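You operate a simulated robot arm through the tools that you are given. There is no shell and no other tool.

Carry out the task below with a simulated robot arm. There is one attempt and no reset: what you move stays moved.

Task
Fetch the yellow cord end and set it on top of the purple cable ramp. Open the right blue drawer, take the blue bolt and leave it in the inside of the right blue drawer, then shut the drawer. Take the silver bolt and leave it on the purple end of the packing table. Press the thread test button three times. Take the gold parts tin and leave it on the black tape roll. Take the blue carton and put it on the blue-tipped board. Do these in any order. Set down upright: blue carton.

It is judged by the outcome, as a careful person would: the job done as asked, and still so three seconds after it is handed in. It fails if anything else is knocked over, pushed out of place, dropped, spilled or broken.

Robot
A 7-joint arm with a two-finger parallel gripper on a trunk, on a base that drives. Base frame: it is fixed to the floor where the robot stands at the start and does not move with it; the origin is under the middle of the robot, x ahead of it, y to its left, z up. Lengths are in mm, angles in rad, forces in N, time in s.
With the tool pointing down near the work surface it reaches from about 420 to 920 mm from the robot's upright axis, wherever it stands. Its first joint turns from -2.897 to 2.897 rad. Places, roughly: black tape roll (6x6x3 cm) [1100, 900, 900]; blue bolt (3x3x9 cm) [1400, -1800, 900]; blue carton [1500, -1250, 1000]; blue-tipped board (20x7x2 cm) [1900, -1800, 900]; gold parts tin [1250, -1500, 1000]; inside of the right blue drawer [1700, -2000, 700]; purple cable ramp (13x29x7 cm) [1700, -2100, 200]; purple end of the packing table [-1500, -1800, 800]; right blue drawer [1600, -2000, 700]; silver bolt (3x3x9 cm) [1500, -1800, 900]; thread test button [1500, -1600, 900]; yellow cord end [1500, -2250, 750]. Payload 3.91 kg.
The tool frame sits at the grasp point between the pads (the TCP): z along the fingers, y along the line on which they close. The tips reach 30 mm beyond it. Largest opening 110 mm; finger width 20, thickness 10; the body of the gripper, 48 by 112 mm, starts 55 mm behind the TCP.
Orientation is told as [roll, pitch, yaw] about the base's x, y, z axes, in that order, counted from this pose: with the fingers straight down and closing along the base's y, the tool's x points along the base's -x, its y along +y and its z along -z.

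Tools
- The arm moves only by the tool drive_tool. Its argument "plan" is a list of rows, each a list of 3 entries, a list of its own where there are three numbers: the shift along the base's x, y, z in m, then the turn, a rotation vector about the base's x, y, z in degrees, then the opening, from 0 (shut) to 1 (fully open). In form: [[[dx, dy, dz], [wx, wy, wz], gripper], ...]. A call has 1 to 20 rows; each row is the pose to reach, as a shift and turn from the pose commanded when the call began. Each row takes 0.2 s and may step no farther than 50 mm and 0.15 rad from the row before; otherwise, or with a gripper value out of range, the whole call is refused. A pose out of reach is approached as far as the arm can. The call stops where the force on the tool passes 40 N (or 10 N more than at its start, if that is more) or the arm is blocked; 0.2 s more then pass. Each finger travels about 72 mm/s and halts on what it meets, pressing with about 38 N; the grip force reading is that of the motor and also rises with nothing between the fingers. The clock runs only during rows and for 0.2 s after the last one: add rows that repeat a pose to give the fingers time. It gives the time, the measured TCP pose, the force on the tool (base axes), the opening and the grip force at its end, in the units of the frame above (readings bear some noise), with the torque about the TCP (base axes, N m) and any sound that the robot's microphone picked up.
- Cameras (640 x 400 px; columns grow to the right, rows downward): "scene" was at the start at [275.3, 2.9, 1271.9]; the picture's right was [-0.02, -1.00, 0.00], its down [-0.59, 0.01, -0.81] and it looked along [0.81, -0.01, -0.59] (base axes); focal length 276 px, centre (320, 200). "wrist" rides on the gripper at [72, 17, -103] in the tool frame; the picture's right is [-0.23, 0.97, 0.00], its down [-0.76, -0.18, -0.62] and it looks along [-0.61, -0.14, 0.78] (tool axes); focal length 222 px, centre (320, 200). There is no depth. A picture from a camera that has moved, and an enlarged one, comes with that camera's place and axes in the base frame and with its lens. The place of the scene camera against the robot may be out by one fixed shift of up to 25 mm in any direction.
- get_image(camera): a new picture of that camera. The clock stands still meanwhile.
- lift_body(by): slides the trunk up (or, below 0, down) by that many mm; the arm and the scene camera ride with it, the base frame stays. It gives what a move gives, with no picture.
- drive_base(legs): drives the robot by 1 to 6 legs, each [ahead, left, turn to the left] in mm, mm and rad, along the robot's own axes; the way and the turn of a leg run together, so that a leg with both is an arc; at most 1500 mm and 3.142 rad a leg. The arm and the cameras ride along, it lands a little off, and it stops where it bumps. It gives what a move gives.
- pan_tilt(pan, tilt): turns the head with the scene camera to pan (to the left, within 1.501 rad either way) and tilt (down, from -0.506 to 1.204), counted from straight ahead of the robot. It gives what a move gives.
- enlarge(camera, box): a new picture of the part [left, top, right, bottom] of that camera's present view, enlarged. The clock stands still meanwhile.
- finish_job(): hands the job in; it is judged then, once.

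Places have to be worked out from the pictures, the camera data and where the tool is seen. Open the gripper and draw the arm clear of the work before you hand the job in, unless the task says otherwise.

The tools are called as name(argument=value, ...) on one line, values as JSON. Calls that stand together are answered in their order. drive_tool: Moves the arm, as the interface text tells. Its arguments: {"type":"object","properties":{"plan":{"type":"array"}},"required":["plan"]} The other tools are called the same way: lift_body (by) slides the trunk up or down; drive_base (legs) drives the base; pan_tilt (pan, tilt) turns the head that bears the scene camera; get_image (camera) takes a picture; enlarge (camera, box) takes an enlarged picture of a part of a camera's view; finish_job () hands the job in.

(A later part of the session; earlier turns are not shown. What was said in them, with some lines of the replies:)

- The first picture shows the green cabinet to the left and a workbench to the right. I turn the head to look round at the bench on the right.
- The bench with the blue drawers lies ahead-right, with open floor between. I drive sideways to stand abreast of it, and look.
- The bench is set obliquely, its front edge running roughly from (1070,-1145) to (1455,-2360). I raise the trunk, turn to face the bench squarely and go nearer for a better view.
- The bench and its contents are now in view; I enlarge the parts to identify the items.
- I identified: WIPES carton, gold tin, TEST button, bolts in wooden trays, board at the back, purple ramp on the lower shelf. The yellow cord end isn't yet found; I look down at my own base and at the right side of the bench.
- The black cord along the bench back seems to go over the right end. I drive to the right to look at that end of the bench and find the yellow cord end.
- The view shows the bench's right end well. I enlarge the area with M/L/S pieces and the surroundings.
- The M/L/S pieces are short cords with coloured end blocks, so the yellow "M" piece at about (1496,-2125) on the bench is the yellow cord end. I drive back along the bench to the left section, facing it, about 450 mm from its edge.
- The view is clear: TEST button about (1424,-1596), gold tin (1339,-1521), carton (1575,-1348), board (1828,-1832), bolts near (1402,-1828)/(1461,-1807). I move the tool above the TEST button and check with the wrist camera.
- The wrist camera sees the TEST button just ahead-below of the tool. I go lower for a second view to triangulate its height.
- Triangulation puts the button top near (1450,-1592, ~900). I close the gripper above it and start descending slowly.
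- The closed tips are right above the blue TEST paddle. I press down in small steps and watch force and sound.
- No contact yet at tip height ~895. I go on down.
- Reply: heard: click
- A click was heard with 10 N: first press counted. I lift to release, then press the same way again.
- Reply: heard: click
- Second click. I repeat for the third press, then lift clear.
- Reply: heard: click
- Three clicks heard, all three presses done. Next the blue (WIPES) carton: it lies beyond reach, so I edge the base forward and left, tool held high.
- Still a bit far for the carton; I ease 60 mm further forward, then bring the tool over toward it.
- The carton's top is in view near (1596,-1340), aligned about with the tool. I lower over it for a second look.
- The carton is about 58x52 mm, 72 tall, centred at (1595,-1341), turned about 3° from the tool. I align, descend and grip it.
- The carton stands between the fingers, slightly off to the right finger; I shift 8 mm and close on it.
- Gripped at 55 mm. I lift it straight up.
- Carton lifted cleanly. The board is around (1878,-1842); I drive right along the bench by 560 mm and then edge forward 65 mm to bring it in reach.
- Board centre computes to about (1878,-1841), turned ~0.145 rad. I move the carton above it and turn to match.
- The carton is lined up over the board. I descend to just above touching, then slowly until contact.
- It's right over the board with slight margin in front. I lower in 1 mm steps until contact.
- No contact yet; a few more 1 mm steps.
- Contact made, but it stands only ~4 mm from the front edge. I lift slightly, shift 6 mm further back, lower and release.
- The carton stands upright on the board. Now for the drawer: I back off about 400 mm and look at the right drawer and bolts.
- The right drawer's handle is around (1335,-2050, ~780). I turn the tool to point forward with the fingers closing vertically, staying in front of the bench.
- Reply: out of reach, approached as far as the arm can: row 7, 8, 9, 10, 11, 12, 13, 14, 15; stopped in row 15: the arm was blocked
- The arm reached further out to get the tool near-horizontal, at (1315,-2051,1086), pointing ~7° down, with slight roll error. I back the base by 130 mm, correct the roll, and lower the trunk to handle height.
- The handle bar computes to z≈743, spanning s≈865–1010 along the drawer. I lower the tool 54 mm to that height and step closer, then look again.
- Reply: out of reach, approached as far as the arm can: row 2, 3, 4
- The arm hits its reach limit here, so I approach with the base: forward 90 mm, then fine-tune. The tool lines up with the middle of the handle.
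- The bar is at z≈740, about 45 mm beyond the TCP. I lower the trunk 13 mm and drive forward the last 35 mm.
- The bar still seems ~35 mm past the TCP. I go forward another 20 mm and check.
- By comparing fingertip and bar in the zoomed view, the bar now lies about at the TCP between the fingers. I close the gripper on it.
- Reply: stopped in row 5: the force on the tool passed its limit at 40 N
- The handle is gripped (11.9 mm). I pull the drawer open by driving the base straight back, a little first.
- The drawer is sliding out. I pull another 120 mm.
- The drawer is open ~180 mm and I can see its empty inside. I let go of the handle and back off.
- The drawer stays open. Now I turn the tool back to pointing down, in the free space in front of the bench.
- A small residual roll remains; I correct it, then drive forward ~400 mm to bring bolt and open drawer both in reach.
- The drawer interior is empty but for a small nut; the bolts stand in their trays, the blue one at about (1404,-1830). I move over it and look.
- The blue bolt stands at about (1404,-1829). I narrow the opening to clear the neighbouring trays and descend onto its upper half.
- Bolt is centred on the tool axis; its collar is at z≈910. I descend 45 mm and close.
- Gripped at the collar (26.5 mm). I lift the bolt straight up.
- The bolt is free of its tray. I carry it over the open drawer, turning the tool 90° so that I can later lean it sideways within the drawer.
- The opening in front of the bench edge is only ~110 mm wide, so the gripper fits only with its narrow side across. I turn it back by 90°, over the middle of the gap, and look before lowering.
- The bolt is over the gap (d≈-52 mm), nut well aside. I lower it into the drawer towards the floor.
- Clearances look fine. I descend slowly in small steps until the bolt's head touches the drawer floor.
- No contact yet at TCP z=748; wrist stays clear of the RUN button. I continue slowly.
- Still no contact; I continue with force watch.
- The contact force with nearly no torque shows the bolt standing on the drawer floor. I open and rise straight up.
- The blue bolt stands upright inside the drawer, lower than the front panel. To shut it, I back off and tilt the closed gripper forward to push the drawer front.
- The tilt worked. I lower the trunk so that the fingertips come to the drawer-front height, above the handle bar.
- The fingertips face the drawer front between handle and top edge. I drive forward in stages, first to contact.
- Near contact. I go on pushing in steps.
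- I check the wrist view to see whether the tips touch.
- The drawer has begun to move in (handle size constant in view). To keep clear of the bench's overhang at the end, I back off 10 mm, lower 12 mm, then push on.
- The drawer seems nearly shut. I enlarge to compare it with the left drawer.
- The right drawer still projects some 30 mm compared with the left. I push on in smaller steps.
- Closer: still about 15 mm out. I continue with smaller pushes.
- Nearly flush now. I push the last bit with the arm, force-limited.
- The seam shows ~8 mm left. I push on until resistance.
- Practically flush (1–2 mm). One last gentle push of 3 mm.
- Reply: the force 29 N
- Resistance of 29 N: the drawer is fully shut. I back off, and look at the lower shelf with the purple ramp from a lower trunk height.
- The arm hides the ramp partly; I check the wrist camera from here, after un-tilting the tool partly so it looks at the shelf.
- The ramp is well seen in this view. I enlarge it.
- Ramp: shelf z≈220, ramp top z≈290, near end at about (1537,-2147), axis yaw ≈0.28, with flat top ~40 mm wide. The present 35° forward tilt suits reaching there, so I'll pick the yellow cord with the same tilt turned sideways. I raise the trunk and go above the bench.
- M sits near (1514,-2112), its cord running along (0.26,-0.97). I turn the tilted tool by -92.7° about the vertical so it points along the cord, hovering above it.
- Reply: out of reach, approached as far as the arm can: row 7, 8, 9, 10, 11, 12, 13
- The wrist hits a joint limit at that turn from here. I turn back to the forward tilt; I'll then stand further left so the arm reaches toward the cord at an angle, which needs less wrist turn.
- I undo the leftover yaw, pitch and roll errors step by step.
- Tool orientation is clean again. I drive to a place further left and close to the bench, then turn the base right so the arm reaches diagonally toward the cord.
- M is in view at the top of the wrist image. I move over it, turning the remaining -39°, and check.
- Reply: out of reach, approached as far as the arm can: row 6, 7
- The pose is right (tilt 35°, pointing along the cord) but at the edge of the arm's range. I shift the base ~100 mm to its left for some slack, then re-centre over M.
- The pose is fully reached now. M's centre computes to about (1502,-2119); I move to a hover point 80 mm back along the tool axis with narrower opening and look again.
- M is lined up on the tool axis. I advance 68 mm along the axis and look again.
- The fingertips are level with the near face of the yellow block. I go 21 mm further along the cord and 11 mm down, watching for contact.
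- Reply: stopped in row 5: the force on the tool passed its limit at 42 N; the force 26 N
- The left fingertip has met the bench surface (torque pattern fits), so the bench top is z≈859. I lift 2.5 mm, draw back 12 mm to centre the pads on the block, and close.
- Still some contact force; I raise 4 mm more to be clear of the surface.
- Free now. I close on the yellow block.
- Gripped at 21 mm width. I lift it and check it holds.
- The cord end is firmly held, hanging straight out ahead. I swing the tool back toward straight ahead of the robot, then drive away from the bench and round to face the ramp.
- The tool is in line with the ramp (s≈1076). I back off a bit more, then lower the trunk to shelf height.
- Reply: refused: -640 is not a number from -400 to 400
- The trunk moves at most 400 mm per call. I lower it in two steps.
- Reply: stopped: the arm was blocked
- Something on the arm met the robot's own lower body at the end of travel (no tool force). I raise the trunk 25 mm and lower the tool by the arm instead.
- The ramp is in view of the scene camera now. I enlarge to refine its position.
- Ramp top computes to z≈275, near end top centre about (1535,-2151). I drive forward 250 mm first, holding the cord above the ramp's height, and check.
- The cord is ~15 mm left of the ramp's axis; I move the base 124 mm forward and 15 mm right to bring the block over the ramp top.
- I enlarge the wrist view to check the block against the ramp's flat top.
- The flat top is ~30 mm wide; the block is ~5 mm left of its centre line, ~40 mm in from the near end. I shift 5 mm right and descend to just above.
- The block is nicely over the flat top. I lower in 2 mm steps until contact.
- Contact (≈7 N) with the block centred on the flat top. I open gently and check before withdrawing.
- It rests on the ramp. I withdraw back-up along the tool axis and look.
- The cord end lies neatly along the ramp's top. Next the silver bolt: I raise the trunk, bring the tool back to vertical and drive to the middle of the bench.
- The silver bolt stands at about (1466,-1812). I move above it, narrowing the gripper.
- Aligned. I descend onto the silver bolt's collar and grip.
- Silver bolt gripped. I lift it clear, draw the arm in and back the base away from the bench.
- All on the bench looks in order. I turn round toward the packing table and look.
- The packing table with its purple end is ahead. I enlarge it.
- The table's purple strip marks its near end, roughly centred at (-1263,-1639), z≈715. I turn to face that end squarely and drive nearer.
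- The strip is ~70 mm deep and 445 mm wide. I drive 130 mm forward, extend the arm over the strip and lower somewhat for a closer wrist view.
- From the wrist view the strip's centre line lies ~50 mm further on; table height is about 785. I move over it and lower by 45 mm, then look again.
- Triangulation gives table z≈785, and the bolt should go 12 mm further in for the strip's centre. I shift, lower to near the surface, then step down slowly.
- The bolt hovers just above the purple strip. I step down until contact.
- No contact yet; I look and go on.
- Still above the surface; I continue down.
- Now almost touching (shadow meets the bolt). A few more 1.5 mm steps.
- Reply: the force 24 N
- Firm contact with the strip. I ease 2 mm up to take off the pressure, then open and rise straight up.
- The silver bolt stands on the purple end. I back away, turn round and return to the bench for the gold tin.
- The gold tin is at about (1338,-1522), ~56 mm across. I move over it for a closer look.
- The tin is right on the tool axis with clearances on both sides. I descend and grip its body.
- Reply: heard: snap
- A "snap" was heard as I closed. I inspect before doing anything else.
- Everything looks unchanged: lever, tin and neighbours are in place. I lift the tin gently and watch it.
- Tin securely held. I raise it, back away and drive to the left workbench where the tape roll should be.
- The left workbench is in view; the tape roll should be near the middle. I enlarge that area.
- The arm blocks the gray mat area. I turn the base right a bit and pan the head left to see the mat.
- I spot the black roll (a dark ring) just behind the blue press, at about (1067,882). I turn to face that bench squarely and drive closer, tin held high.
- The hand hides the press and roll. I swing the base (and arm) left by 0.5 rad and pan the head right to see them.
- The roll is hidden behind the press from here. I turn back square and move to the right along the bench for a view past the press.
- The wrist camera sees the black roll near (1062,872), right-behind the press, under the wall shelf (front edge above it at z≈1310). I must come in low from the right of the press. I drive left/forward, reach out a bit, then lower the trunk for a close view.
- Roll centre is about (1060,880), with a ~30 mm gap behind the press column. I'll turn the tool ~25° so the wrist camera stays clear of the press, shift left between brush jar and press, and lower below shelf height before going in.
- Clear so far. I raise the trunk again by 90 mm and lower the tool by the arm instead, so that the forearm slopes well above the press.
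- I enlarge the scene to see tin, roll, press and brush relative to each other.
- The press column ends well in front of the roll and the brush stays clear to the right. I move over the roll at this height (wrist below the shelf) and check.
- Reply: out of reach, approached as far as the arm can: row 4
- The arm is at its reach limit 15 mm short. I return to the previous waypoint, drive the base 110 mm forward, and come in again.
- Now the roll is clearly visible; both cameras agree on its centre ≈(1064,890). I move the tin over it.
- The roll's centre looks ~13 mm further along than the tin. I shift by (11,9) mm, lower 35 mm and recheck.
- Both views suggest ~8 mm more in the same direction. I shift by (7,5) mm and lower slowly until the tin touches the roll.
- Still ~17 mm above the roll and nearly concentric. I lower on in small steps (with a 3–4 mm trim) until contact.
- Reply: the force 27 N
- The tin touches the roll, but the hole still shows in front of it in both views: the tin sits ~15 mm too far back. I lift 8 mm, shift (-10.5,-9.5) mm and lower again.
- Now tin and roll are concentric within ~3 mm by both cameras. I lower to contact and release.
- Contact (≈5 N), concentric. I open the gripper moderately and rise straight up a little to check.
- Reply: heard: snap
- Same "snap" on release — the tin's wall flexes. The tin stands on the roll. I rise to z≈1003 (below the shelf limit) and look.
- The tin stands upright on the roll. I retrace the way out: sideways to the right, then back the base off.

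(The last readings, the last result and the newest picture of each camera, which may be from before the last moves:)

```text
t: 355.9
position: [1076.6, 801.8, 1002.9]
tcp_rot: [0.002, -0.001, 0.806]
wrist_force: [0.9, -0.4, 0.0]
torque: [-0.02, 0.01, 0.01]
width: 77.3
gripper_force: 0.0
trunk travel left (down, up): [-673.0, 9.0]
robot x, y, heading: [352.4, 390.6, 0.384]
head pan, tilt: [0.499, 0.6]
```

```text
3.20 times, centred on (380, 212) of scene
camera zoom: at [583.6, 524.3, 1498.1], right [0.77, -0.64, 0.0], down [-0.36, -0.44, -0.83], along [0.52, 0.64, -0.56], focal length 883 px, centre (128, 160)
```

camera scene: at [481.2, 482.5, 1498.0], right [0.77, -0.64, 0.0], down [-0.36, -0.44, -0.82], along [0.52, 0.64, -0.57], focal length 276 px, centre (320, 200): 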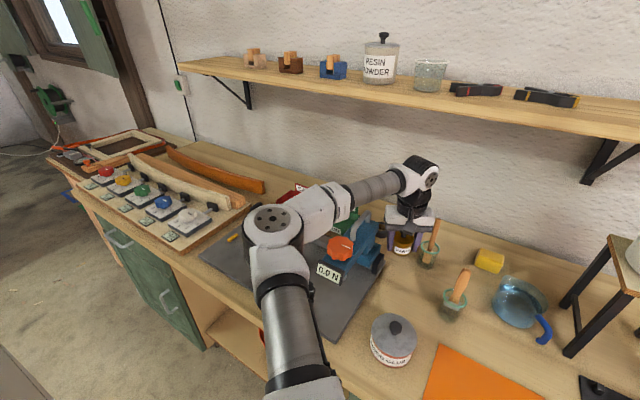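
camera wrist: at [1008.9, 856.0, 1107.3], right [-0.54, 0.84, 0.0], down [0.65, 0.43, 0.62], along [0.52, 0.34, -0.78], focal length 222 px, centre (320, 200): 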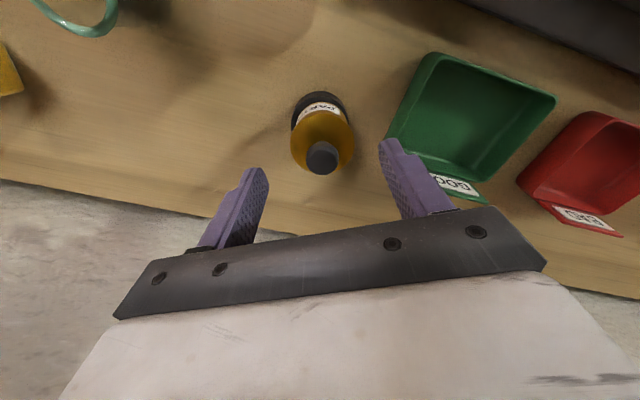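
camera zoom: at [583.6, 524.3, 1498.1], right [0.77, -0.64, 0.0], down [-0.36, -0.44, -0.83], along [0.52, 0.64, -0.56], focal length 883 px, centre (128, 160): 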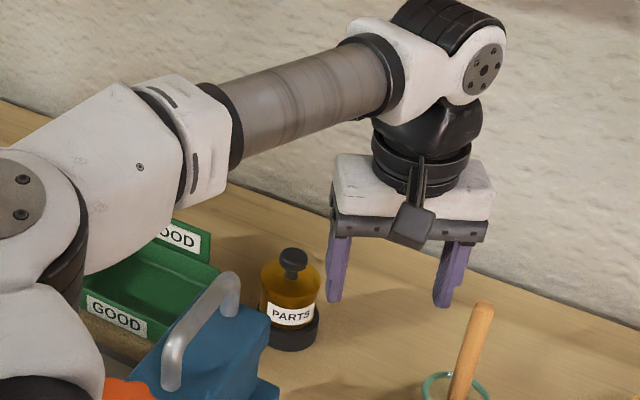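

Tin well set. I back the base straight out.

drive_base(legs=[[-110, 0, 0]])

drive_tool(plan=[[[0, 0, 0.04], [0, 0, 0], 0.7], [[0, 0, 0.07], [0, 0, 0], 0.7]])

drive_base(legs=[[-450, 0, 0]])

pan_tilt(pan=0.4, tilt=0.5)

get_image(camera="scene")

```text
t: 357.1
position: [974.0, 762.4, 1003.5]
tcp_rot: [-0.003, -0.001, 0.807]
wrist_force: [0.1, 0.3, 0.4]
torque: [0.0, -0.02, 0.0]
width: 77.3
gripper_force: 0.1
trunk travel left (down, up): [-673.0, 9.0]
robot x, y, heading: [247.8, 347.7, 0.382]
head pan, tilt: [0.499, 0.6]
```

```text
t: 357.7
position: [974.8, 761.6, 1073.6]
tcp_rot: [0.0, -0.001, 0.805]
wrist_force: [-0.7, 0.3, -0.3]
torque: [0.02, -0.01, -0.01]
width: 77.1
gripper_force: 0.1
trunk travel left (down, up): [-673.0, 9.0]
robot x, y, heading: [248.7, 346.1, 0.38]
head pan, tilt: [0.499, 0.6]
```

```text
t: 360.4
position: [566.7, 600.1, 1073.6]
tcp_rot: [-0.001, -0.002, 0.813]
wrist_force: [-0.8, 0.2, 0.8]
torque: [0.0, -0.01, 0.01]
width: 77.0
gripper_force: 0.0
trunk travel left (down, up): [-673.0, 9.0]
robot x, y, heading: [-153.5, 180.9, 0.399]
head pan, tilt: [0.499, 0.6]
```

```text
t: 361.1
position: [567.5, 601.0, 1073.1]
tcp_rot: [0.001, -0.002, 0.812]
wrist_force: [-0.3, -0.9, 1.0]
torque: [0.03, -0.01, 0.03]
width: 77.0
gripper_force: 0.0
trunk travel left (down, up): [-673.0, 9.0]
robot x, y, heading: [-154.4, 181.4, 0.392]
head pan, tilt: [0.4, 0.499]
```

```text
taken
camera scene: at [84.3, 315.5, 1507.2], right [0.71, -0.7, 0.0], down [-0.34, -0.34, -0.88], along [0.62, 0.62, -0.48], focal length 276 px, centre (320, 200)
```

scene: 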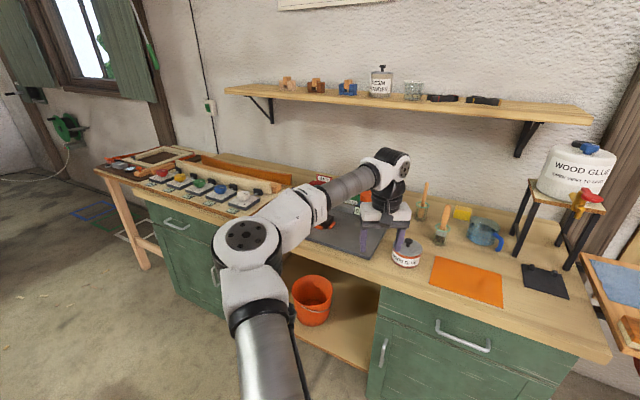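

All six parts are done. Before handing in I take one look at the first bench and the packing table from here.

pan_tilt(pan=-1.2, tilt=0.3)

enlarge(camera="scene", box=[200, 100, 440, 250])

get_image(camera="scene")

```text
t: 362.7
position: [568.3, 600.4, 1073.3]
tcp_rot: [0.0, -0.003, 0.814]
wrist_force: [0.6, 0.0, -0.5]
torque: [0.01, -0.02, 0.0]
width: 77.1
gripper_force: 0.0
trunk travel left (down, up): [-673.0, 9.0]
robot x, y, heading: [-156.1, 183.4, 0.392]
head pan, tilt: [-1.201, 0.3]
```

```text
2.67 times, centred on (320, 175) of scene
camera zoom: at [84.7, 183.1, 1525.7], right [-0.72, -0.69, 0.0], down [-0.2, 0.21, -0.96], along [0.66, -0.69, -0.3], focal length 736 px, centre (320, 267)
```

zoom: 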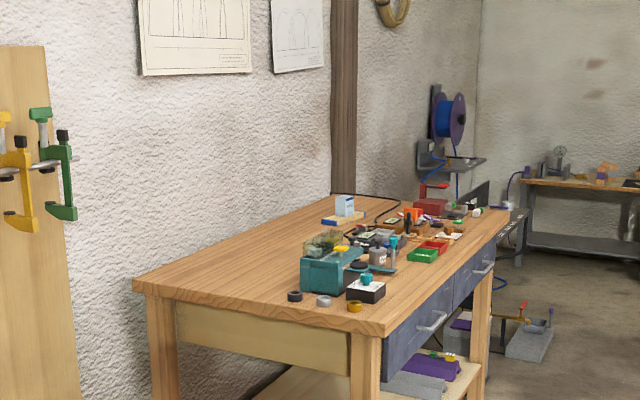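

```text
taken
camera scene: at [84.7, 183.1, 1525.7], right [-0.72, -0.69, 0.0], down [-0.2, 0.21, -0.96], along [0.66, -0.69, -0.3], focal length 276 px, centre (320, 200)
```

scene: 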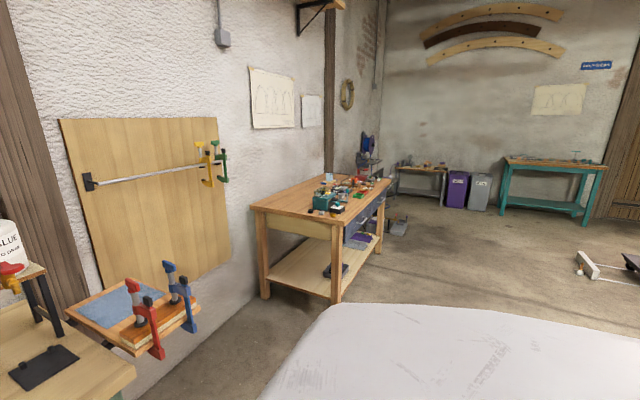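

The carton is still upright on its board, the drawer is shut and the cord end lies on the ramp; the gripper is open and the arm is clear of both benches. I hand the job in.

finish_job()

```text
The job is handed in.
```

I finished all six parts of the job and handed it in. I have not seen the judge's result.

- **Thread test button:** pressed three times. Each press gave a click, though the tester's display read "OFF" throughout. I did not touch its switch, since you didn't ask for that.
- **Blue carton:** stands upright on the blue-tipped board.
- **Blue bolt:** stands inside the right blue drawer. I pushed the drawer fully shut until it met firm resistance.
- **Yellow cord end:** lies lengthwise along the top of the purple cable ramp. I took this to be the yellow "M" piece on the bench, although it was about 180 mm from the place you gave. It was the only yellow cord piece I saw there.
- **Silver bolt:** stands on the purple strip at the near end of the packing table, about 37 mm from the edge. The place you gave was further in, roughly 290 mm from where I set it. I read "purple end" as the end marked with the strip.
- **Gold parts tin:** stands upright on the black tape roll. I heard a snap when I gripped it and again when I let go. I saw no damage and think the tin's wall was flexing.

As far as I could see, nothing else was knocked over or pushed out of place. At one point a fingertip pressed on the bench top while I was reaching for the cord end, and I backed off. The gripper was open and clear of both benches when I handed in.
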